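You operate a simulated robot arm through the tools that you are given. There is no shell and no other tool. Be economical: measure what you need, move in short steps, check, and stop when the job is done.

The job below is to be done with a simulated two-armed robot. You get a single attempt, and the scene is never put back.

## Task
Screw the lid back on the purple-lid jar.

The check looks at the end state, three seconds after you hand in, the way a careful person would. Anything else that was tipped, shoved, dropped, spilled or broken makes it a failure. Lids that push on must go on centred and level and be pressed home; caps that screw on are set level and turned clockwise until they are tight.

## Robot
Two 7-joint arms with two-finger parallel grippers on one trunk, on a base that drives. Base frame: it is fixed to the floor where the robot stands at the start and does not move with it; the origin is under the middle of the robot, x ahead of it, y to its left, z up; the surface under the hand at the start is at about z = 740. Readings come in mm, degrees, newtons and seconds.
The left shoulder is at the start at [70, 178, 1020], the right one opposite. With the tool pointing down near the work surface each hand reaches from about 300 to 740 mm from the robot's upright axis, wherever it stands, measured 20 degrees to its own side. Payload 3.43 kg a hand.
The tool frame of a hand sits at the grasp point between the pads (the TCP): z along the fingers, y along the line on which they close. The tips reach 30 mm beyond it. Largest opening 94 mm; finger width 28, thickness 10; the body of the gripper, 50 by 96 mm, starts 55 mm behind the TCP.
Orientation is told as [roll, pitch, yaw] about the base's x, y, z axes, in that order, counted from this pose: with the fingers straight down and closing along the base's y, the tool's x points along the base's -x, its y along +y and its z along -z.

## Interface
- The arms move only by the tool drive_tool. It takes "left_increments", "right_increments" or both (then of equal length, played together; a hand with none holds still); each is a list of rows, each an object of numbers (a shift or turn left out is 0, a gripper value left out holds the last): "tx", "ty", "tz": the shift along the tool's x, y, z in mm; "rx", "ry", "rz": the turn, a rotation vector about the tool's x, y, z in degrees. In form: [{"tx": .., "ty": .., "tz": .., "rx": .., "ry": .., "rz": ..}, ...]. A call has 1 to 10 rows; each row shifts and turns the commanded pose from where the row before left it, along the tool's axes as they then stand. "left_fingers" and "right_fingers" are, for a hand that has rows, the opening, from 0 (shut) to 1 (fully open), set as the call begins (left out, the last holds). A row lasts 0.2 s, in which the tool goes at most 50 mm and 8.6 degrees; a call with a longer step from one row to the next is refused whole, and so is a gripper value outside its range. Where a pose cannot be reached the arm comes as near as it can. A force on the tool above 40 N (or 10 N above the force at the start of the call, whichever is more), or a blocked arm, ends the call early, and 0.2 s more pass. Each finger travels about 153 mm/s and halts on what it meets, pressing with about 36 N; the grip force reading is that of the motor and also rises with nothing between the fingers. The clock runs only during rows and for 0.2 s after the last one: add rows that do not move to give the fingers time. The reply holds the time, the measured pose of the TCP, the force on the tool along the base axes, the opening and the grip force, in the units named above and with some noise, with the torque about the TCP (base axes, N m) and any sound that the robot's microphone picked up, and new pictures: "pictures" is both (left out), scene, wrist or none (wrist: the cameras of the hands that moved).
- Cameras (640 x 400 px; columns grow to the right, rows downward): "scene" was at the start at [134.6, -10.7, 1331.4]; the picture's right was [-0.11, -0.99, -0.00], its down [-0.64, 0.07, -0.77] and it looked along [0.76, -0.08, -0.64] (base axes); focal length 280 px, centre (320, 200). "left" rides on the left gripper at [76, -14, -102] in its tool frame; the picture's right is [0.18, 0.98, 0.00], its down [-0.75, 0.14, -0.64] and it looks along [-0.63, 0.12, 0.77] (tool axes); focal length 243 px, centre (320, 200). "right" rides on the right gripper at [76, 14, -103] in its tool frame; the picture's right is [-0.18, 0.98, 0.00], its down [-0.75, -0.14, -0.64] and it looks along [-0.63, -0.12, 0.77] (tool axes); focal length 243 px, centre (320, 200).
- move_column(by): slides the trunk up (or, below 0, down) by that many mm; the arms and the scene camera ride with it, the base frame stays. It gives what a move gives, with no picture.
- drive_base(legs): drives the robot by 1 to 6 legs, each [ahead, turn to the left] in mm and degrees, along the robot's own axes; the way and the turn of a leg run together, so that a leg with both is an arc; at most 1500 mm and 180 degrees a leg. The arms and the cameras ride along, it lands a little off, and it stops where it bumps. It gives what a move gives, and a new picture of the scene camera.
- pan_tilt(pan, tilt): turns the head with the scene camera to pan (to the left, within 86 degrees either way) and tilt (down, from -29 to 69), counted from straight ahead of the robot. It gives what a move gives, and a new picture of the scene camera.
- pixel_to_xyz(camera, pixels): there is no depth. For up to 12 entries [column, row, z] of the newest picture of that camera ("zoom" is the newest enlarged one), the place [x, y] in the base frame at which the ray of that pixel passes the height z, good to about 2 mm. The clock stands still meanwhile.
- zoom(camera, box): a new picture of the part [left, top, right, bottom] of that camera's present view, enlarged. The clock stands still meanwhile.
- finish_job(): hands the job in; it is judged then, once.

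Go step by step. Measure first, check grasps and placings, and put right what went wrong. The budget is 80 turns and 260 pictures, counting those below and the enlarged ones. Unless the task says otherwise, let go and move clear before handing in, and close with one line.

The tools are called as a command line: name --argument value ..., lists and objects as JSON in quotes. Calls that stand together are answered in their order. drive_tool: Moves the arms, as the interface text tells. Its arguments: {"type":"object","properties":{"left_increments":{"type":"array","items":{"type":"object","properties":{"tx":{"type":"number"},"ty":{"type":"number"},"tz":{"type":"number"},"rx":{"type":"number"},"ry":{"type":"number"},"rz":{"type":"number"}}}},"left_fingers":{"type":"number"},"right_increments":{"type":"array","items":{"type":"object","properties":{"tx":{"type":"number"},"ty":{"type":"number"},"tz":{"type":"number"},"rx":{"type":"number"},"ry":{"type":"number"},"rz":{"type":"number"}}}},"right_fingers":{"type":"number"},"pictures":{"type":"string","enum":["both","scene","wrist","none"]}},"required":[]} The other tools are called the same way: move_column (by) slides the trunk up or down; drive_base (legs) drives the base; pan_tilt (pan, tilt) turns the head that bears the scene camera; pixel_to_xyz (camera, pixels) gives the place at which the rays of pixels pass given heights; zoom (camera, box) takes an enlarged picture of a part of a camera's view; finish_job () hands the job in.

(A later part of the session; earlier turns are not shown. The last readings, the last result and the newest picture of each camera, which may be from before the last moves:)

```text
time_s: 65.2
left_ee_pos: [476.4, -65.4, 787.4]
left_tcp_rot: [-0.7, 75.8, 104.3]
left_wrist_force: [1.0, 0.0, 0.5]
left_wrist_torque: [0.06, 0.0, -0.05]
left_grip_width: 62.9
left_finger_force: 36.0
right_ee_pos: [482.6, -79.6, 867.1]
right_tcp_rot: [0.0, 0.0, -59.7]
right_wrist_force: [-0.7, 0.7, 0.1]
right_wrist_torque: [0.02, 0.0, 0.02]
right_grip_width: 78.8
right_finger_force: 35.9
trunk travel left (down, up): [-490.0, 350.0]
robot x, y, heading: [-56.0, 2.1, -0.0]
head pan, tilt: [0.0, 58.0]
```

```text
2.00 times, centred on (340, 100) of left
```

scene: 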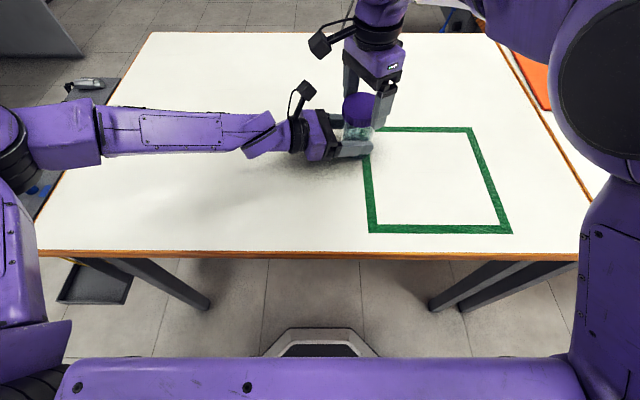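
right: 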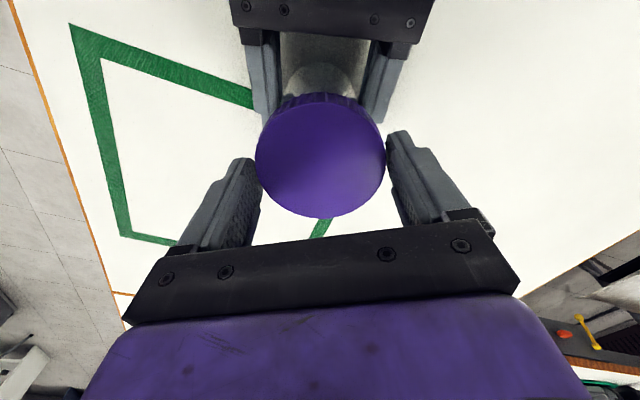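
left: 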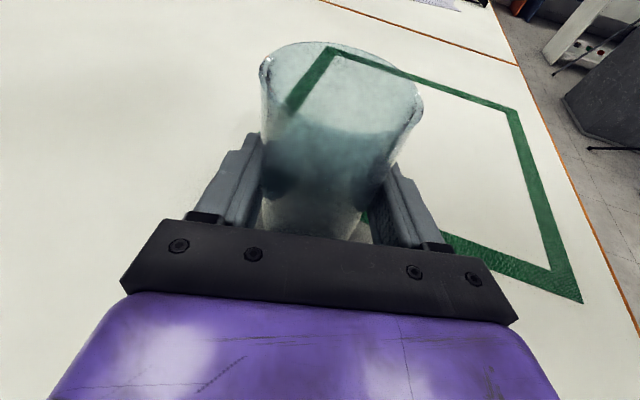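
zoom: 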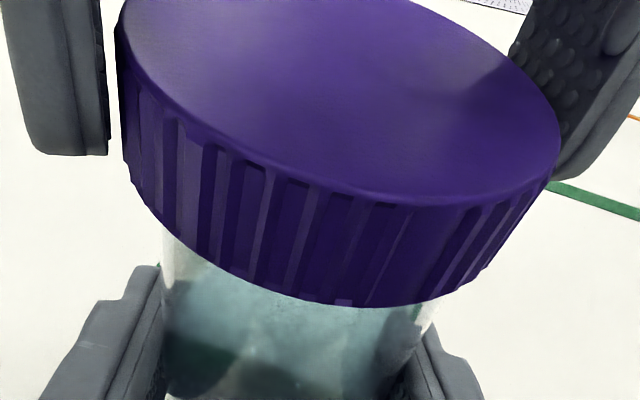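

The lid is now visibly lower on the jar and level, with no resistance yet. I'll release it, rotate back counter-clockwise and regrip for another stroke.

drive_tool --right_increments '[{}, {}, {}]' --right_fingers 1 --pictures "both"

zoom --camera "left" --box '[200, 0, 480, 200]'

```text
time_s: 66.0
left_ee_pos: [477.4, -64.9, 785.9]
left_tcp_rot: [-0.7, 75.8, 104.1]
left_wrist_force: [0.7, 0.2, 0.8]
left_wrist_torque: [0.05, -0.01, -0.03]
left_grip_width: 63.2
left_finger_force: 36.4
right_ee_pos: [480.9, -80.4, 868.0]
right_tcp_rot: [0.0, 0.0, -59.6]
right_wrist_force: [0.2, 0.3, -0.5]
right_wrist_torque: [0.0, 0.02, -0.04]
right_grip_width: 93.9
right_finger_force: 0.0
trunk travel left (down, up): [-490.0, 350.0]
robot x, y, heading: [-52.3, -3.6, -0.4]
head pan, tilt: [0.0, 58.0]
```

scene: 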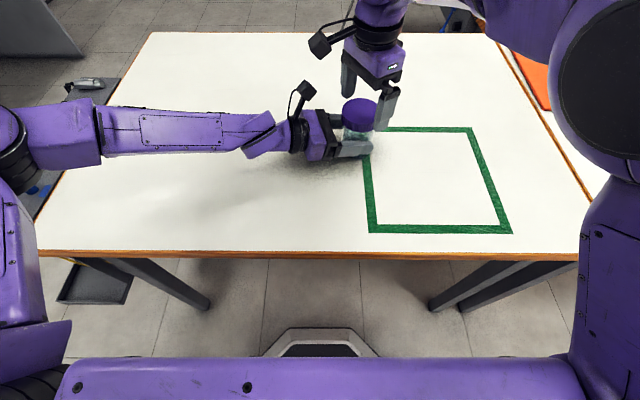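
right: 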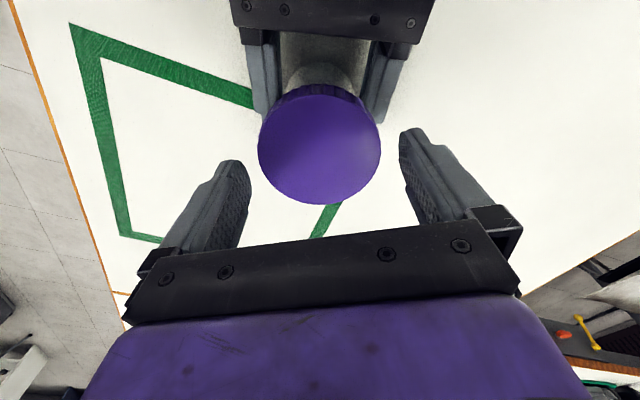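

```text
2.00 times, centred on (340, 100) of left
```

zoom: 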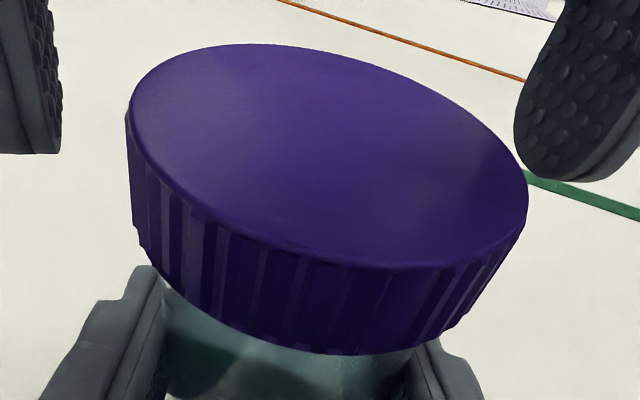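

On release the lid settled about 8 mm down onto the threads, with its top near z 843. It stays level. I'll rotate the open hand back 136° in place.

drive_tool --right_increments '[{"rz": -8.5}, {"rz": -8.5}, {"rz": -8.5}, {"rz": -8.5}, {"rz": -8.5}, {"rz": -8.5}, {"rz": -8.5}, {"rz": -8.5}, {}]' --pictures "scene"

zoom --camera "scene" --box '[330, 75, 410, 155]'

drive_tool --right_increments '[{"rz": -8.5}, {"rz": -8.5}, {"rz": -8.5}, {"rz": -8.5}, {"rz": -8.5}, {"rz": -8.5}, {"rz": -8.5}, {"rz": -8.5}, {}]' --pictures "wrist"

zoom --camera "left" --box '[200, 0, 480, 200]'

```text
time_s: 68.0
left_ee_pos: [477.2, -65.8, 786.4]
left_tcp_rot: [-0.8, 75.8, 104.3]
left_wrist_force: [0.1, 1.1, 0.9]
left_wrist_torque: [0.07, 0.05, -0.01]
left_grip_width: 63.0
left_finger_force: 36.0
right_ee_pos: [481.1, -78.8, 867.8]
right_tcp_rot: [0.0, 0.0, 8.6]
right_wrist_force: [-0.9, 0.5, 0.5]
right_wrist_torque: [-0.05, 0.0, -0.01]
right_grip_width: 94.1
right_finger_force: 0.0
trunk travel left (down, up): [-490.0, 350.0]
robot x, y, heading: [-51.3, 0.2, 0.2]
head pan, tilt: [0.0, 58.0]
```

scene: 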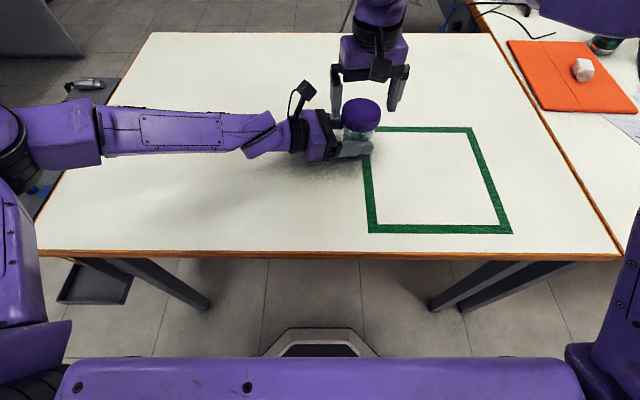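

```text
5.00 times, centred on (370, 115) of scene
```

zoom: 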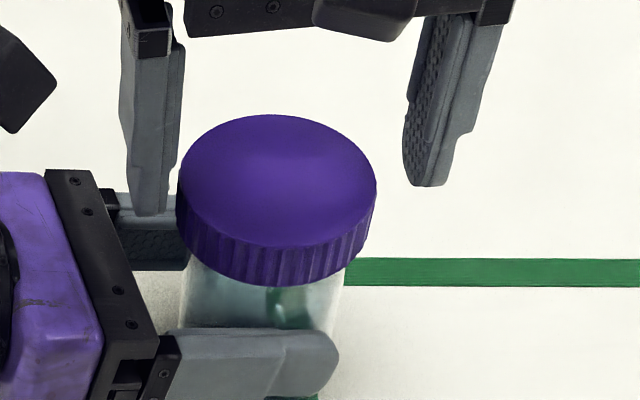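

```text
time_s: 70.0
left_ee_pos: [476.5, -64.9, 785.4]
left_tcp_rot: [-0.7, 75.8, 104.1]
left_wrist_force: [0.6, -0.2, 1.3]
left_wrist_torque: [0.04, 0.03, 0.02]
left_grip_width: 63.1
left_finger_force: 36.4
right_ee_pos: [480.5, -78.6, 868.4]
right_tcp_rot: [0.0, 0.0, 76.6]
right_wrist_force: [0.1, -0.5, -0.2]
right_wrist_torque: [0.0, -0.04, 0.05]
right_grip_width: 93.8
right_finger_force: 0.0
trunk travel left (down, up): [-490.0, 350.0]
robot x, y, heading: [-54.5, 2.5, 0.1]
head pan, tilt: [0.0, 58.0]
```

right: 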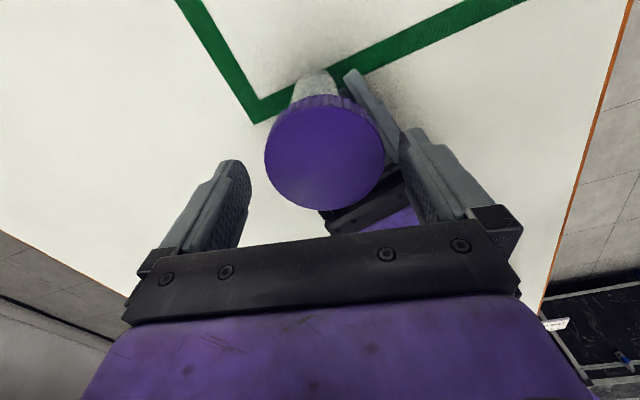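

```text
2.00 times, centred on (340, 100) of left
```

zoom: 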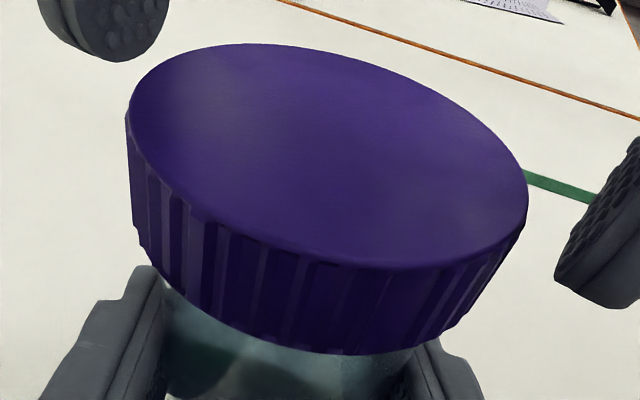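

The lid sits level. I'll measure its centre and top height from both views.

pixel_to_xyz --camera "right" --pixels '[[264, 155, 843], [385, 155, 843], [322, 106, 843], [322, 210, 843], [264, 155, 850], [385, 155, 850]]'

pixel_to_xyz --camera "left" --pixels '[[245, 59, 843], [443, 100, 843], [308, 22, 843], [365, 133, 843], [308, 22, 838], [365, 133, 838], [308, 22, 848], [365, 133, 848]]'

```text
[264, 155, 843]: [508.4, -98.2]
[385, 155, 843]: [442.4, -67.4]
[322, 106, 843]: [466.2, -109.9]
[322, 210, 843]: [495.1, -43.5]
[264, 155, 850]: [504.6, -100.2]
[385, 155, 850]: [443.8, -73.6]
```

```text
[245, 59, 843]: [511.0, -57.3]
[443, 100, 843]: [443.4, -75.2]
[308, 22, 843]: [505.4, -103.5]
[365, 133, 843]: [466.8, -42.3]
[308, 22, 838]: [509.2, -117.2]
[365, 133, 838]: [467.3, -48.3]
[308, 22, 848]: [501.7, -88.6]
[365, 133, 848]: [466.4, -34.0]
```

Lid centre about (479.5,-77.5), top z≈843. I'll lower 10 mm with a small centring shift and grip.

drive_tool --right_increments '[{"ty": 1.5, "tz": 5}, {"tz": 5}, {}]' --pictures "none"

drive_tool --right_increments '[{}, {}, {}]' --right_fingers 0 --pictures "wrist"

```text
time_s: 70.8
left_ee_pos: [476.3, -64.5, 786.0]
left_tcp_rot: [-0.7, 75.8, 104.1]
left_wrist_force: [-0.4, 0.4, 0.7]
left_wrist_torque: [0.02, 0.05, 0.01]
left_grip_width: 63.1
left_finger_force: 35.7
right_ee_pos: [480.5, -79.2, 858.1]
right_tcp_rot: [0.1, 0.0, 76.4]
right_wrist_force: [1.0, -0.8, 0.4]
right_wrist_torque: [0.0, 0.02, 0.03]
right_grip_width: 94.1
right_finger_force: 0.2
trunk travel left (down, up): [-490.0, 350.0]
robot x, y, heading: [-59.0, 2.5, -0.4]
head pan, tilt: [0.0, 58.0]
```

```text
time_s: 71.6
left_ee_pos: [476.6, -66.3, 785.9]
left_tcp_rot: [-0.6, 75.8, 104.5]
left_wrist_force: [12.8, -6.7, -0.3]
left_wrist_torque: [0.4, 0.68, 0.05]
left_grip_width: 63.1
left_finger_force: 36.1
right_ee_pos: [479.2, -77.9, 857.7]
right_tcp_rot: [0.1, 0.0, 76.5]
right_wrist_force: [-12.8, 6.1, 1.0]
right_wrist_torque: [0.09, 0.21, 0.07]
right_grip_width: 76.7
right_finger_force: 36.3
trunk travel left (down, up): [-490.0, 350.0]
robot x, y, heading: [-53.2, 3.6, 0.1]
head pan, tilt: [0.0, 58.0]
```

right: 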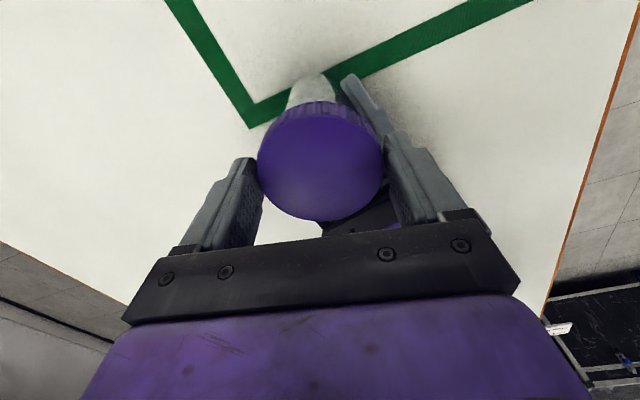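

Gripped with a side load of (-13,+6) N. I'll relieve it with a 1.4 mm shift and turn clockwise.

drive_tool --right_increments '[{"ty": 1.5, "tx": -0.3}, {"rz": 8}, {"rz": 8}, {"rz": 8}, {"rz": 8}, {"rz": 8}, {"rz": 8}, {"rz": 8}, {"rz": 8}, {}]' --pictures "none"

```text
time_s: 73.8
left_ee_pos: [477.3, -66.2, 785.5]
left_tcp_rot: [-0.8, 75.8, 104.2]
left_wrist_force: [16.7, -4.5, 1.0]
left_wrist_torque: [0.53, 0.63, 0.09]
left_grip_width: 63.1
left_finger_force: 35.9
right_ee_pos: [477.9, -77.7, 857.0]
right_tcp_rot: [0.1, 0.0, 12.5]
right_wrist_force: [-16.1, 4.1, -1.5]
right_wrist_torque: [-0.25, 0.62, 0.07]
right_grip_width: 72.3
right_finger_force: 36.0
trunk travel left (down, up): [-490.0, 350.0]
robot x, y, heading: [-54.9, -1.2, 0.2]
head pan, tilt: [0.0, 58.0]
```

The grip width changed to 72, so the fingers may be gripping off the diameter. I'll look.

drive_tool --right_increments '[{}]' --pictures "both"

zoom --camera "left" --box '[200, 0, 480, 200]'

zoom --camera "scene" --box '[330, 75, 410, 155]'

zoom --camera "right" --box '[240, 85, 400, 225]'

```text
time_s: 74.2
left_ee_pos: [476.6, -65.5, 786.6]
left_tcp_rot: [-0.7, 75.8, 104.2]
left_wrist_force: [15.5, -5.8, 1.1]
left_wrist_torque: [0.62, 0.56, 0.08]
left_grip_width: 62.9
left_finger_force: 36.2
right_ee_pos: [478.6, -78.7, 857.1]
right_tcp_rot: [0.1, 0.0, 12.4]
right_wrist_force: [-16.6, 6.4, -2.2]
right_wrist_torque: [-0.16, 0.59, 0.11]
right_grip_width: 71.7
right_finger_force: 36.1
trunk travel left (down, up): [-490.0, 350.0]
robot x, y, heading: [-54.5, -2.7, -0.1]
head pan, tilt: [0.0, 58.0]
```

scene: 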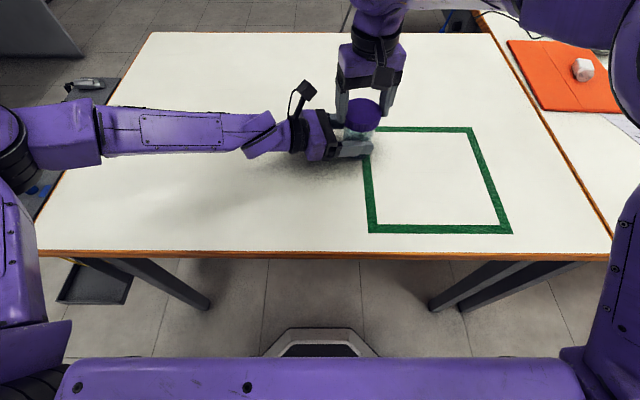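
right: 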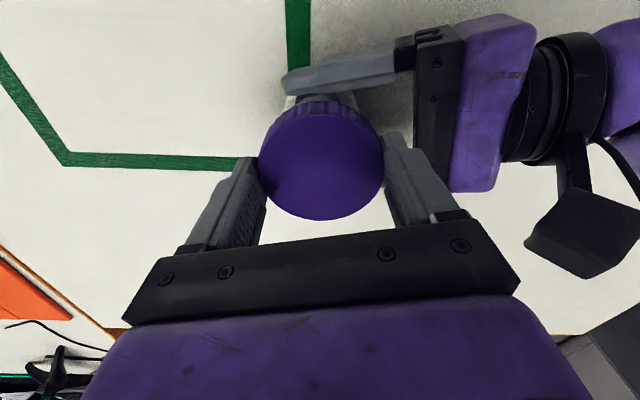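

```text
2.00 times, centred on (340, 100) of left
```

zoom: 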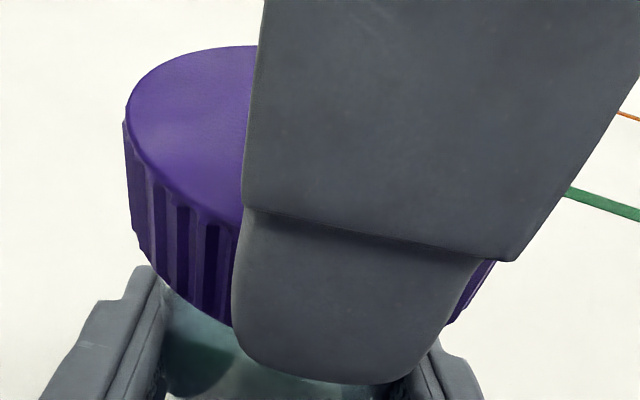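

```text
5.00 times, centred on (370, 115) of scene
```

zoom: 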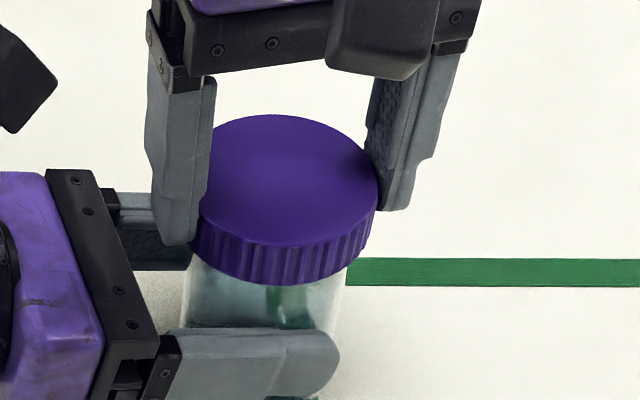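

```text
2.86 times, centred on (320, 155) of right
```

zoom: 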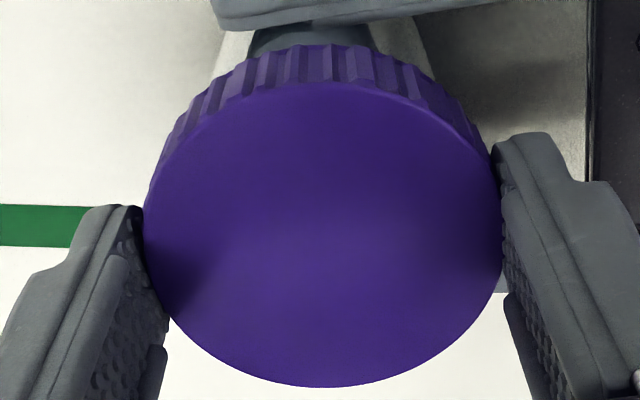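

In the wrist view the lid centre sits about 4 mm ahead (+x) of the finger line, so my last shift went the wrong way. I'll open, shift +3.5 mm in x and regrip.

drive_tool --right_increments '[{}, {}, {"tx": -3.5}, {}]' --right_fingers 1 --pictures "wrist"

zoom --camera "right" --box '[240, 85, 400, 225]'

zoom --camera "left" --box '[200, 0, 480, 200]'

```text
time_s: 75.2
left_ee_pos: [477.0, -65.6, 786.2]
left_tcp_rot: [-0.7, 75.7, 104.1]
left_wrist_force: [-0.3, -0.5, 0.5]
left_wrist_torque: [-0.02, -0.01, -0.02]
left_grip_width: 62.8
left_finger_force: 35.6
right_ee_pos: [481.9, -77.0, 856.8]
right_tcp_rot: [0.0, 0.0, 12.4]
right_wrist_force: [-0.3, 0.7, -0.5]
right_wrist_torque: [-0.02, 0.01, 0.02]
right_grip_width: 93.7
right_finger_force: 0.1
trunk travel left (down, up): [-490.0, 350.0]
robot x, y, heading: [-54.3, 1.1, 0.1]
head pan, tilt: [0.0, 58.0]
```

right: 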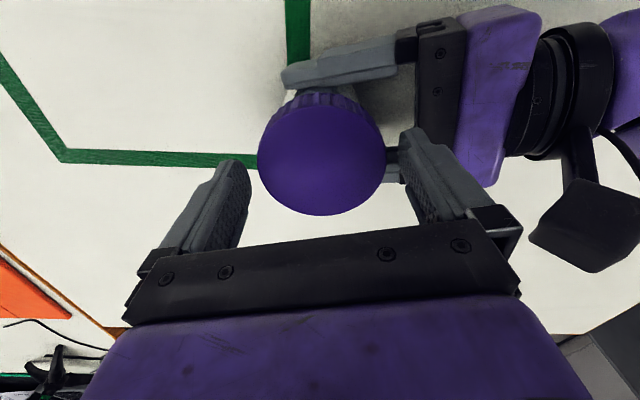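

```text
2.86 times, centred on (320, 155) of right
```

zoom: 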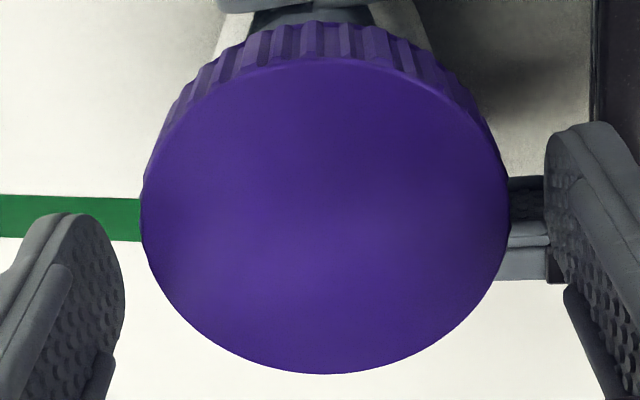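

```text
2.00 times, centred on (340, 100) of left
```

zoom: 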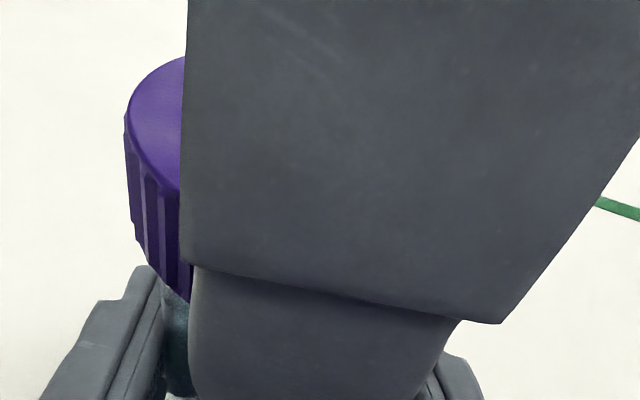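

Now the lid sits in the hand as in the original good grip. Lowering 3 mm and closing.

drive_tool --right_increments '[{"ty": 0.8, "tz": 3}, {}]' --pictures "none"

drive_tool --right_increments '[{}, {}, {}]' --right_fingers 0 --pictures "none"

```text
time_s: 75.8
left_ee_pos: [477.1, -66.5, 786.3]
left_tcp_rot: [-0.7, 75.8, 104.2]
left_wrist_force: [-0.3, -0.5, 0.5]
left_wrist_torque: [-0.04, -0.04, 0.0]
left_grip_width: 62.9
left_finger_force: 35.7
right_ee_pos: [480.5, -77.3, 855.0]
right_tcp_rot: [0.0, -0.1, 12.4]
right_wrist_force: [0.1, 0.0, 0.4]
right_wrist_torque: [0.02, 0.03, -0.04]
right_grip_width: 93.9
right_finger_force: 0.1
trunk travel left (down, up): [-490.0, 350.0]
robot x, y, heading: [-56.4, -1.5, 0.0]
head pan, tilt: [0.0, 58.0]
```

```text
time_s: 76.6
left_ee_pos: [476.3, -66.2, 785.0]
left_tcp_rot: [-0.7, 75.8, 104.2]
left_wrist_force: [0.7, -6.6, -0.2]
left_wrist_torque: [0.27, 0.05, -0.03]
left_grip_width: 62.8
left_finger_force: 36.0
right_ee_pos: [481.8, -77.0, 853.8]
right_tcp_rot: [0.1, 0.0, 12.5]
right_wrist_force: [-1.1, 5.6, 0.8]
right_wrist_torque: [0.19, 0.02, 0.03]
right_grip_width: 70.5
right_finger_force: 36.3
trunk travel left (down, up): [-490.0, 350.0]
robot x, y, heading: [-51.4, 3.2, -0.2]
head pan, tilt: [0.0, 58.0]
```

Solid grip at 70.5 mm (the tips are tapered, which explains the widths). Turning clockwise 72°.

drive_tool --right_increments '[{"ty": 0.6}, {"rz": 8}, {"rz": 8}, {"rz": 8}, {"rz": 8}, {"rz": 8}, {"rz": 8}, {"rz": 8}, {"rz": 8}, {}]' --pictures "wrist"

zoom --camera "left" --box '[200, 0, 480, 200]'

```text
time_s: 78.8
left_ee_pos: [476.7, -65.0, 787.1]
left_tcp_rot: [-0.7, 75.8, 104.4]
left_wrist_force: [-2.0, 12.0, 4.6]
left_wrist_torque: [-0.53, -0.11, 0.01]
left_grip_width: 62.8
left_finger_force: 36.0
right_ee_pos: [482.3, -75.8, 855.3]
right_tcp_rot: [-0.1, 0.0, -51.7]
right_wrist_force: [2.3, -12.1, -5.8]
right_wrist_torque: [-0.39, -0.03, 0.01]
right_grip_width: 70.2
right_finger_force: 36.1
trunk travel left (down, up): [-490.0, 350.0]
robot x, y, heading: [-53.2, 2.6, -0.0]
head pan, tilt: [0.0, 58.0]
```

right: 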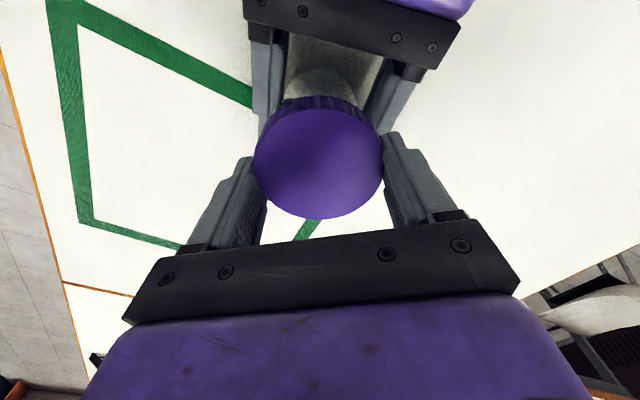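

```text
2.00 times, centred on (340, 100) of left
```

zoom: 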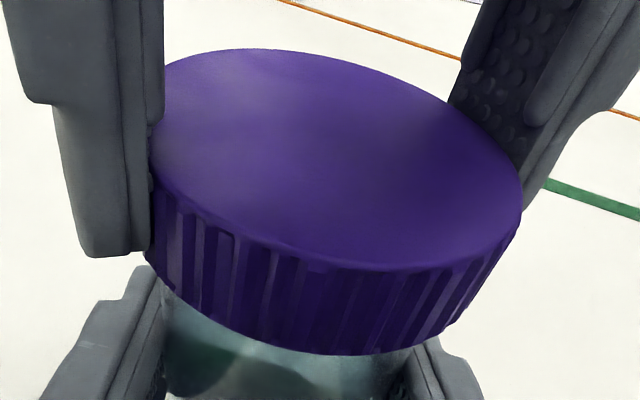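

The downward pull (-6 N) shows the threads are engaging. I'll relieve the y-load, follow 1 mm down and turn another 32°.

drive_tool --right_increments '[{"ty": -0.7, "tx": -0.9, "tz": 1}, {"rz": 8, "tz": 0.1}, {"rz": 8, "tz": 0.1}, {"rz": 8, "tz": 0.1}, {"rz": 8, "tz": 0.1}, {}]' --pictures "none"

```text
time_s: 80.2
left_ee_pos: [477.8, -65.6, 786.2]
left_tcp_rot: [-0.9, 75.8, 104.2]
left_wrist_force: [18.0, -3.4, 9.0]
left_wrist_torque: [0.19, 0.48, 0.12]
left_grip_width: 63.0
left_finger_force: 36.0
right_ee_pos: [483.1, -77.7, 856.1]
right_tcp_rot: [0.0, 0.9, -83.9]
right_wrist_force: [-18.5, 2.1, -9.6]
right_wrist_torque: [-0.08, 0.75, 0.06]
right_grip_width: 70.5
right_finger_force: 36.1
trunk travel left (down, up): [-490.0, 350.0]
robot x, y, heading: [-54.7, 1.5, 0.1]
head pan, tilt: [0.0, 58.0]
```

The thread is pulling down, though not tight yet (torque 0.06). I'll release, recentre, rotate back about 160° and regrip.

drive_tool --right_increments '[{}, {}, {"ty": -1.3, "tx": -0.4}, {"rz": -8.5}, {"rz": -8.5}, {"rz": -8.5}, {"rz": -8.5}, {"rz": -8.5}, {"rz": -8.5}, {"rz": -8.5}]' --right_fingers 1 --pictures "none"

drive_tool --right_increments '[{"rz": -8.5}, {"rz": -8.5}, {"rz": -8.5}, {"rz": -8.5}, {"rz": -8.5}, {"rz": -8.5}, {"rz": -8.5}, {"rz": -8.5}, {"rz": -8.5}, {"rz": -8.5}]' --pictures "none"

drive_tool --right_increments '[{"rz": -8.5}, {"rz": -8.5}, {}]' --pictures "wrist"

zoom --camera "right" --box '[240, 85, 400, 225]'

zoom --camera "left" --box '[200, 0, 480, 200]'

```text
time_s: 82.4
left_ee_pos: [476.7, -65.5, 786.8]
left_tcp_rot: [-0.7, 75.7, 104.4]
left_wrist_force: [-0.8, -0.3, -0.2]
left_wrist_torque: [0.03, -0.04, 0.01]
left_grip_width: 62.9
left_finger_force: 35.5
right_ee_pos: [479.6, -78.4, 852.0]
right_tcp_rot: [0.0, 0.0, -23.9]
right_wrist_force: [0.1, 0.0, 0.1]
right_wrist_torque: [0.0, 0.0, -0.02]
right_grip_width: 93.9
right_finger_force: 0.1
trunk travel left (down, up): [-490.0, 350.0]
robot x, y, heading: [-56.8, 0.7, 0.0]
head pan, tilt: [0.0, 58.0]
```

```text
time_s: 84.6
left_ee_pos: [477.1, -64.7, 786.1]
left_tcp_rot: [-0.7, 75.9, 104.4]
left_wrist_force: [0.0, 0.1, -0.6]
left_wrist_torque: [-0.01, 0.02, 0.0]
left_grip_width: 62.9
left_finger_force: 35.8
right_ee_pos: [480.0, -77.8, 852.8]
right_tcp_rot: [0.0, 0.0, 61.1]
right_wrist_force: [0.1, -0.2, 0.3]
right_wrist_torque: [-0.03, -0.06, 0.02]
right_grip_width: 94.0
right_finger_force: 0.1
trunk travel left (down, up): [-490.0, 350.0]
robot x, y, heading: [-55.7, -0.2, 0.3]
head pan, tilt: [0.0, 58.0]
```

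```text
time_s: 85.4
left_ee_pos: [476.9, -65.8, 785.6]
left_tcp_rot: [-0.6, 75.8, 104.3]
left_wrist_force: [0.5, 0.2, 0.9]
left_wrist_torque: [-0.01, 0.0, 0.01]
left_grip_width: 62.8
left_finger_force: 36.1
right_ee_pos: [480.5, -77.0, 852.7]
right_tcp_rot: [-0.1, -0.1, 78.0]
right_wrist_force: [-0.4, 0.0, 0.2]
right_wrist_torque: [-0.03, 0.0, 0.0]
right_grip_width: 93.9
right_finger_force: 0.0
trunk travel left (down, up): [-490.0, 350.0]
robot x, y, heading: [-55.5, 1.5, 0.2]
head pan, tilt: [0.0, 58.0]
```

right: 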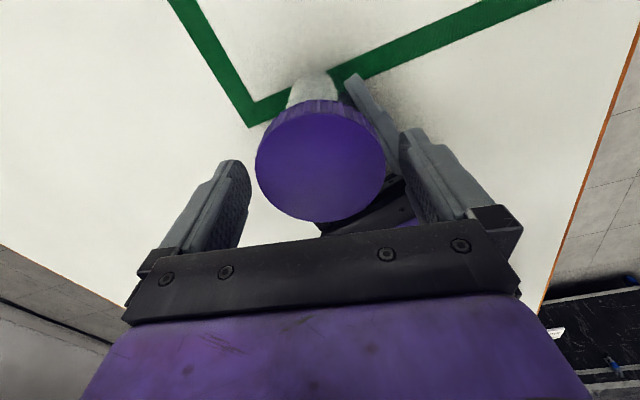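

```text
2.86 times, centred on (320, 155) of right
```

zoom: 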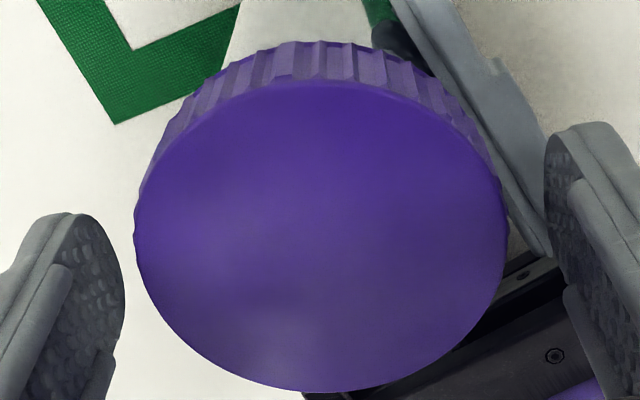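

```text
2.00 times, centred on (340, 100) of left
```

zoom: 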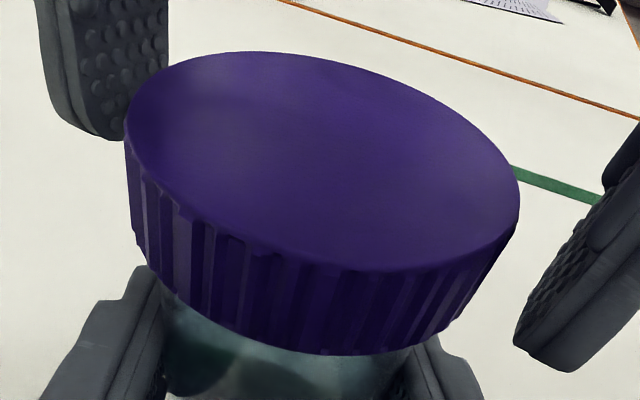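

The lid is down about another 1.5 mm and level. I'll measure its centre relative to the TCP before regripping.

pixel_to_xyz --camera "right" --pixels '[[320, 113, 841], [320, 222, 841], [254.6, 165, 841], [385.7, 165, 841], [320, 174, 841]]'

pixel_to_xyz --camera "left" --pixels '[[310, 25, 841], [360, 135, 841], [242, 65, 841], [440, 104, 841], [310, 25, 838], [360, 135, 838]]'

```text
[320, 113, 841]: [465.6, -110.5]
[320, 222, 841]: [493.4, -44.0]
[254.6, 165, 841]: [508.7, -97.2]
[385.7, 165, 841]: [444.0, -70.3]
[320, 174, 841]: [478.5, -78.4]
```

```text
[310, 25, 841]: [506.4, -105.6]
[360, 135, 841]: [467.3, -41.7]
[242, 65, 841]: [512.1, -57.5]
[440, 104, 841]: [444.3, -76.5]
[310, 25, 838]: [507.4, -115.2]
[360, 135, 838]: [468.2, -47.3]
```

The lid is about (+1,+1) mm from the hand axis. I'll correct that, grip, then turn clockwise.

drive_tool --right_increments '[{"ty": -0.8, "tx": -1.2}, {}]' --pictures "none"

drive_tool --right_increments '[{}, {}, {}]' --right_fingers 0 --pictures "none"

drive_tool --right_increments '[{"rz": 8}, {"rz": 8}, {"rz": 8}, {"rz": 8}, {}]' --pictures "none"

```text
time_s: 86.0
left_ee_pos: [476.2, -64.7, 786.9]
left_tcp_rot: [-0.7, 75.8, 104.2]
left_wrist_force: [0.0, 0.1, -0.1]
left_wrist_torque: [0.03, 0.02, -0.01]
left_grip_width: 62.9
left_finger_force: 36.4
right_ee_pos: [480.8, -76.2, 853.2]
right_tcp_rot: [0.0, 0.0, 77.9]
right_wrist_force: [-0.2, 0.1, 0.3]
right_wrist_torque: [0.01, -0.03, -0.03]
right_grip_width: 94.2
right_finger_force: 0.2
trunk travel left (down, up): [-490.0, 350.0]
robot x, y, heading: [-55.8, 2.3, 0.1]
head pan, tilt: [0.0, 58.0]
```

```text
time_s: 86.8
left_ee_pos: [476.4, -65.1, 785.3]
left_tcp_rot: [-0.7, 75.9, 104.2]
left_wrist_force: [2.0, 0.8, 0.0]
left_wrist_torque: [-0.12, -0.19, -0.01]
left_grip_width: 62.6
left_finger_force: 35.7
right_ee_pos: [481.4, -76.7, 853.1]
right_tcp_rot: [0.0, 0.0, 78.0]
right_wrist_force: [-2.1, -0.1, 0.3]
right_wrist_torque: [0.09, 0.32, 0.0]
right_grip_width: 77.9
right_finger_force: 36.1
trunk travel left (down, up): [-490.0, 350.0]
robot x, y, heading: [-53.0, -0.9, 0.1]
head pan, tilt: [0.0, 58.0]
```

```text
time_s: 88.0
left_ee_pos: [476.4, -65.4, 785.4]
left_tcp_rot: [-0.6, 75.9, 104.4]
left_wrist_force: [2.2, 2.8, 0.4]
left_wrist_torque: [-0.2, -0.09, 0.05]
left_grip_width: 63.2
left_finger_force: 35.9
right_ee_pos: [480.7, -77.2, 853.7]
right_tcp_rot: [0.1, 0.0, 45.8]
right_wrist_force: [-3.4, -3.4, -2.1]
right_wrist_torque: [-0.03, 0.2, 0.01]
right_grip_width: 77.7
right_finger_force: 35.8
trunk travel left (down, up): [-490.0, 350.0]
robot x, y, heading: [-53.5, 3.6, -0.2]
head pan, tilt: [0.0, 58.0]
```

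Side loads are small now. Continuing clockwise 80° with a slight downward follow.

drive_tool --right_increments '[{"rz": 8, "tz": 0.1}, {"rz": 8, "tz": 0.1}, {"rz": 8, "tz": 0.1}, {"rz": 8, "tz": 0.1}, {"rz": 8, "tz": 0.1}, {}]' --pictures "none"

drive_tool --right_increments '[{"rz": 8, "tz": 0.1}, {"rz": 8, "tz": 0.1}, {"rz": 8, "tz": 0.1}, {"rz": 8, "tz": 0.1}, {"rz": 8, "tz": 0.1}, {}]' --pictures "none"

zoom --camera "left" --box '[200, 0, 480, 200]'

```text
time_s: 89.4
left_ee_pos: [475.7, -66.2, 785.9]
left_tcp_rot: [-0.6, 75.9, 104.4]
left_wrist_force: [8.6, -0.2, -0.2]
left_wrist_torque: [0.26, 0.26, 0.11]
left_grip_width: 62.4
left_finger_force: 36.1
right_ee_pos: [480.9, -77.0, 853.3]
right_tcp_rot: [0.1, 0.1, 5.7]
right_wrist_force: [-8.8, 0.5, 0.8]
right_wrist_torque: [-0.14, 0.29, -0.01]
right_grip_width: 77.5
right_finger_force: 36.0
trunk travel left (down, up): [-490.0, 350.0]
robot x, y, heading: [-56.7, 0.2, 0.2]
head pan, tilt: [0.0, 58.0]
```

```text
time_s: 90.8
left_ee_pos: [477.0, -65.2, 786.0]
left_tcp_rot: [-0.6, 75.9, 104.5]
left_wrist_force: [7.9, 10.9, -0.8]
left_wrist_torque: [-0.48, 0.57, -0.54]
left_grip_width: 62.4
left_finger_force: 35.8
right_ee_pos: [481.8, -77.8, 851.1]
right_tcp_rot: [0.0, 0.0, -34.2]
right_wrist_force: [-7.2, -12.3, 0.2]
right_wrist_torque: [-0.12, -0.14, 0.67]
right_grip_width: 77.5
right_finger_force: 36.7
trunk travel left (down, up): [-490.0, 350.0]
robot x, y, heading: [-54.5, -0.8, 0.1]
head pan, tilt: [0.0, 58.0]
```

```text
2.00 times, centred on (340, 100) of left
```

zoom: 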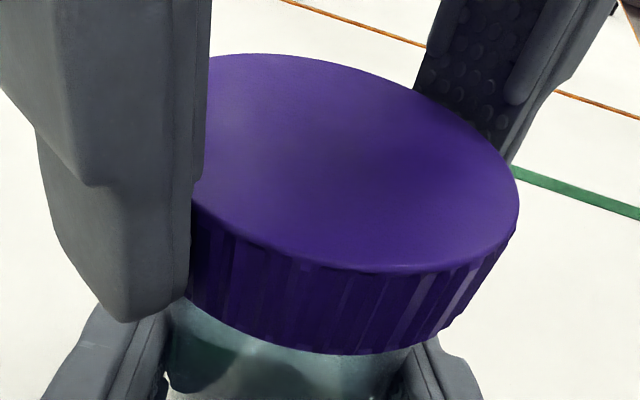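

Torque about z has jumped to 0.67 N·m, so the lid is beginning to tighten. The fingers remain clear of the left hand. I'll turn further in small steps.

drive_tool --right_increments '[{"rz": 6}, {"rz": 6}, {}]' --pictures "none"

drive_tool --right_increments '[{"rz": 6}, {"rz": 6}, {}]' --pictures "both"

zoom --camera "left" --box '[200, 0, 480, 200]'

```text
time_s: 91.6
left_ee_pos: [476.4, -65.7, 786.5]
left_tcp_rot: [-0.8, 75.9, 104.2]
left_wrist_force: [13.5, 2.9, -0.8]
left_wrist_torque: [0.11, 0.41, -0.45]
left_grip_width: 63.0
left_finger_force: 36.5
right_ee_pos: [481.6, -75.2, 851.5]
right_tcp_rot: [0.0, 0.1, -46.1]
right_wrist_force: [-13.2, -2.4, 3.5]
right_wrist_torque: [-0.22, 0.45, 0.67]
right_grip_width: 77.4
right_finger_force: 36.3
trunk travel left (down, up): [-490.0, 350.0]
robot x, y, heading: [-57.1, 0.8, 0.1]
head pan, tilt: [0.0, 58.0]
```

```text
time_s: 92.4
left_ee_pos: [476.6, -64.0, 785.5]
left_tcp_rot: [-1.1, 75.7, 103.8]
left_wrist_force: [-7.0, 34.4, 4.8]
left_wrist_torque: [-1.07, -0.42, -0.66]
left_grip_width: 60.8
left_finger_force: 35.5
right_ee_pos: [481.8, -79.7, 853.6]
right_tcp_rot: [-0.1, -0.3, -58.3]
right_wrist_force: [4.7, -34.6, -1.3]
right_wrist_torque: [-1.16, 0.26, 0.8]
right_grip_width: 77.3
right_finger_force: 36.2
trunk travel left (down, up): [-490.0, 350.0]
robot x, y, heading: [-57.6, 1.2, -0.2]
head pan, tilt: [0.0, 58.0]
```

scene: 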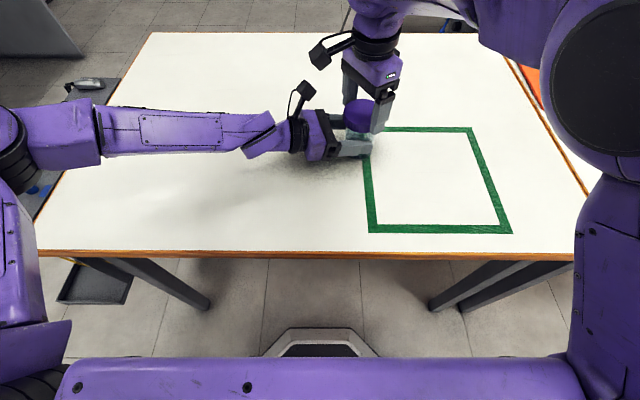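
right: 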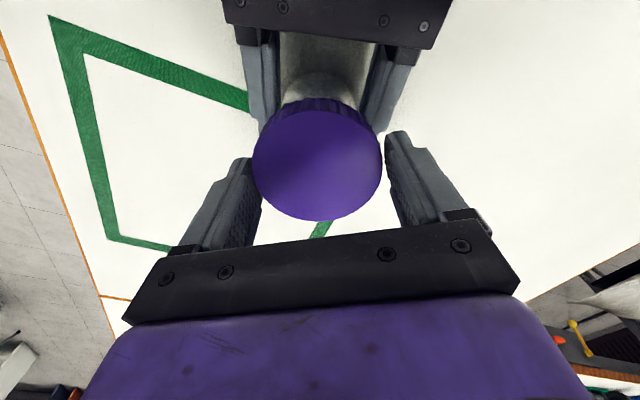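

```text
2.00 times, centred on (340, 100) of left
```

zoom: 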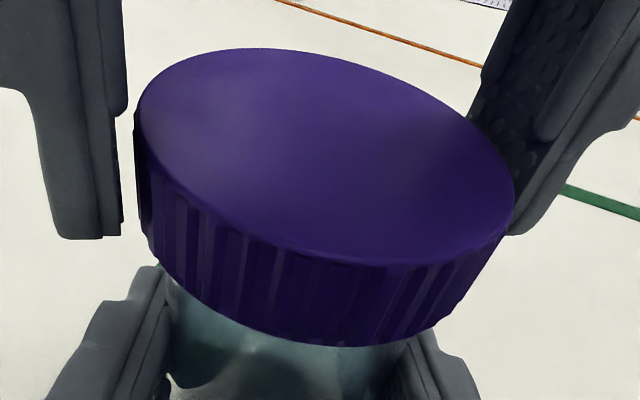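

Side load has climbed to 34 N, and the grip looks askew by a millimetre or two. I'll release the right hand to let things relax and inspect.

drive_tool --right_increments '[{}, {}, {}]' --right_fingers 1 --pictures "both"

zoom --camera "left" --box '[200, 0, 480, 200]'

zoom --camera "scene" --box '[330, 75, 410, 155]'

zoom --camera "right" --box '[240, 85, 400, 225]'

```text
time_s: 93.2
left_ee_pos: [476.0, -65.5, 784.8]
left_tcp_rot: [-0.7, 75.8, 104.1]
left_wrist_force: [-0.3, -1.1, 2.7]
left_wrist_torque: [0.05, 0.03, 0.01]
left_grip_width: 61.2
left_finger_force: 36.3
right_ee_pos: [481.3, -76.4, 852.1]
right_tcp_rot: [0.1, 0.1, -58.1]
right_wrist_force: [-0.7, 0.8, -0.1]
right_wrist_torque: [0.0, -0.02, 0.0]
right_grip_width: 94.0
right_finger_force: 0.1
trunk travel left (down, up): [-490.0, 350.0]
robot x, y, heading: [-53.5, 1.1, 0.0]
head pan, tilt: [0.0, 58.0]
```

scene: 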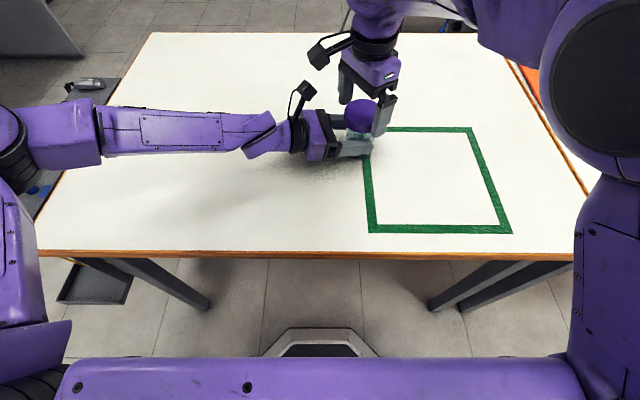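
right: 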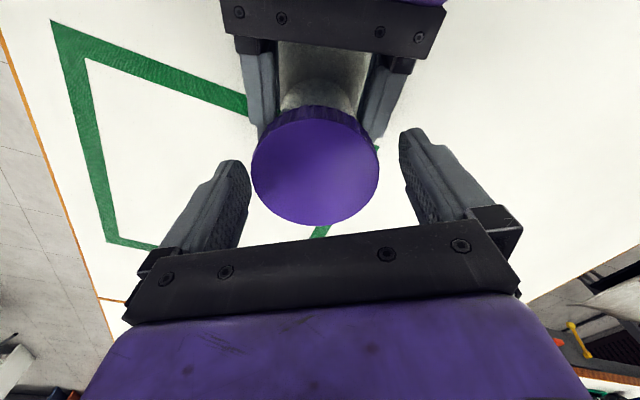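

```text
2.00 times, centred on (340, 100) of left
```

zoom: 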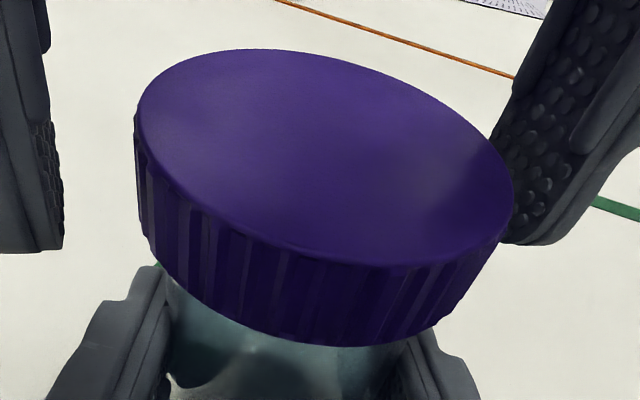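

```text
5.00 times, centred on (370, 115) of scene
```

zoom: 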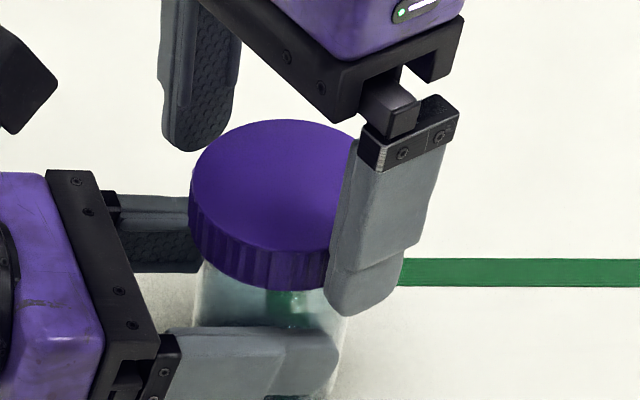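

```text
2.86 times, centred on (320, 155) of right
```

zoom: 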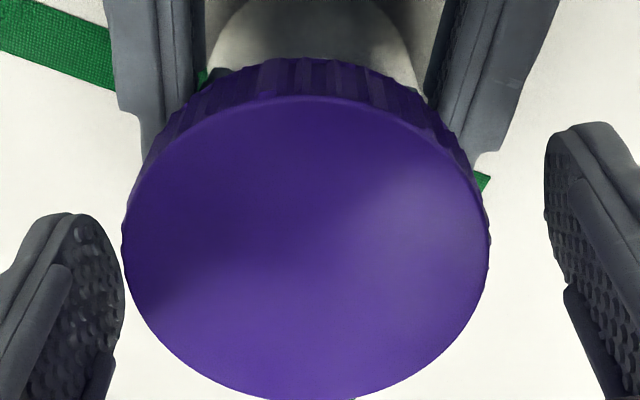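

The jar has slid about 5 mm toward the left fingertips. I'll measure the lid's current centre, then regrip the left hand properly behind the jar.

pixel_to_xyz --camera "right" --pixels '[[315, 118, 839], [315, 225, 839], [251.5, 170, 839], [379.5, 165, 839], [320, 176, 839]]'

pixel_to_xyz --camera "left" --pixels '[[312, 24, 839], [362, 133, 839], [248, 62, 839], [437, 98, 839], [312, 24, 842], [362, 133, 842]]'

```text
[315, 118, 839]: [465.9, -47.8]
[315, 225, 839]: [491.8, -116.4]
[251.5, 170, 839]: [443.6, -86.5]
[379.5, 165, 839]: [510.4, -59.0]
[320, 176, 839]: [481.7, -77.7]
```

```text
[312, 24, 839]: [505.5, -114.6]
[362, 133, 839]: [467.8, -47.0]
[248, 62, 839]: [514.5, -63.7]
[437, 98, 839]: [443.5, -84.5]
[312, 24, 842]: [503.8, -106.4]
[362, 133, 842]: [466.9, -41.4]
```

The lid centre is now about (480,-81.5). I'll open the left hand, advance 5 mm, and close.

drive_tool --left_increments '[{}, {}, {"tz": 4.8, "tx": 1.3, "ty": 0.4}, {}]' --left_fingers 1 --pictures "none"

drive_tool --left_increments '[{}, {}, {}]' --left_fingers 0 --pictures "both"

zoom --camera "left" --box '[200, 0, 480, 200]'

zoom --camera "right" --box '[240, 85, 400, 225]'

```text
time_s: 94.2
left_ee_pos: [477.2, -71.1, 785.6]
left_tcp_rot: [-0.7, 75.8, 104.3]
left_wrist_force: [-0.3, -0.6, -1.2]
left_wrist_torque: [-0.02, 0.0, -0.01]
left_grip_width: 93.9
left_finger_force: 0.1
right_ee_pos: [481.6, -75.7, 852.5]
right_tcp_rot: [0.0, 0.0, -58.1]
right_wrist_force: [0.5, 0.1, 0.7]
right_wrist_torque: [0.02, -0.01, -0.02]
right_grip_width: 93.8
right_finger_force: 0.1
trunk travel left (down, up): [-490.0, 350.0]
robot x, y, heading: [-52.6, -0.3, -0.1]
head pan, tilt: [0.0, 58.0]
```

```text
time_s: 95.0
left_ee_pos: [477.1, -70.9, 785.6]
left_tcp_rot: [-0.7, 75.8, 104.2]
left_wrist_force: [0.0, 0.4, 1.4]
left_wrist_torque: [-0.04, -0.08, 0.0]
left_grip_width: 62.9
left_finger_force: 35.9
right_ee_pos: [481.5, -77.5, 852.5]
right_tcp_rot: [0.1, -0.1, -58.1]
right_wrist_force: [0.1, -0.6, -0.1]
right_wrist_torque: [-0.02, -0.01, 0.0]
right_grip_width: 93.9
right_finger_force: 0.1
trunk travel left (down, up): [-490.0, 350.0]
robot x, y, heading: [-57.4, 2.0, 0.0]
head pan, tilt: [0.0, 58.0]
```

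scene: 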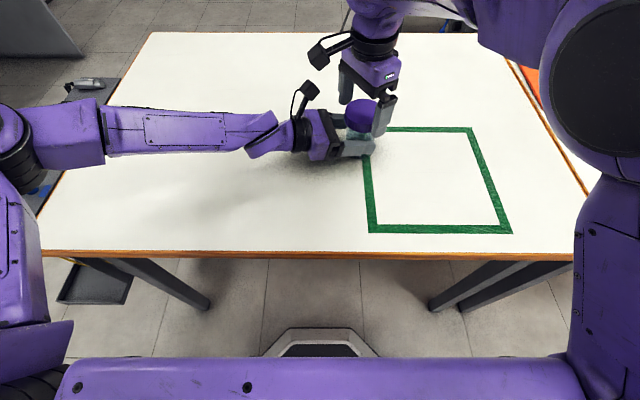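
left: 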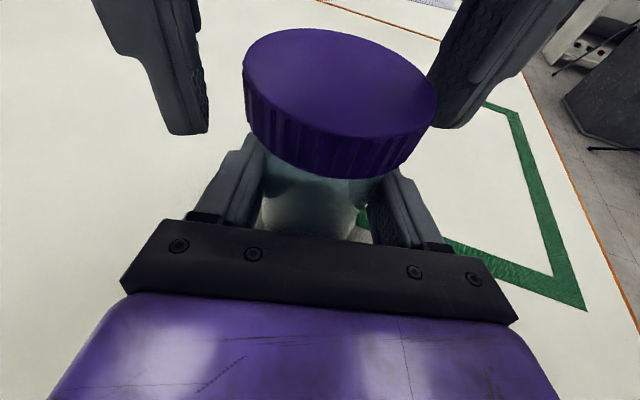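

```text
2.00 times, centred on (340, 100) of left
```

zoom: 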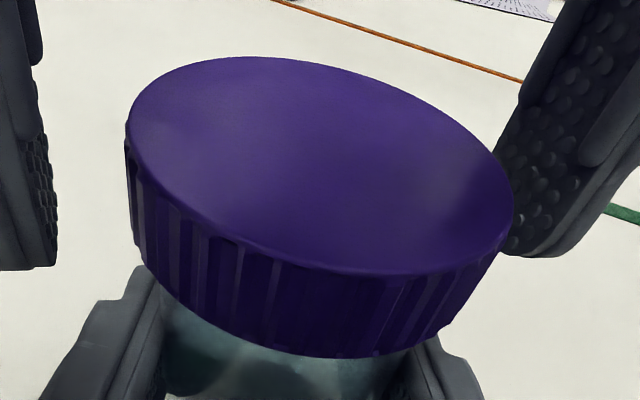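

```text
2.86 times, centred on (320, 155) of right
```

zoom: 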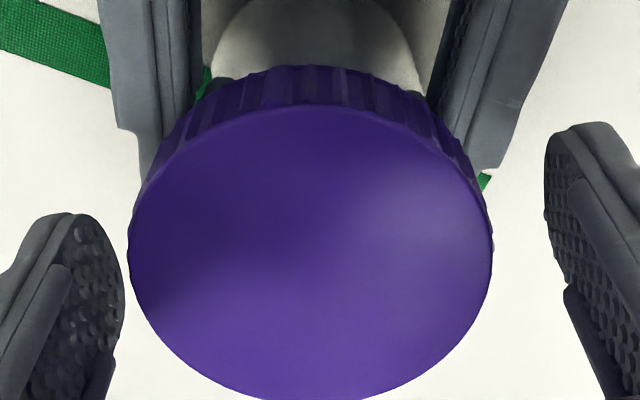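

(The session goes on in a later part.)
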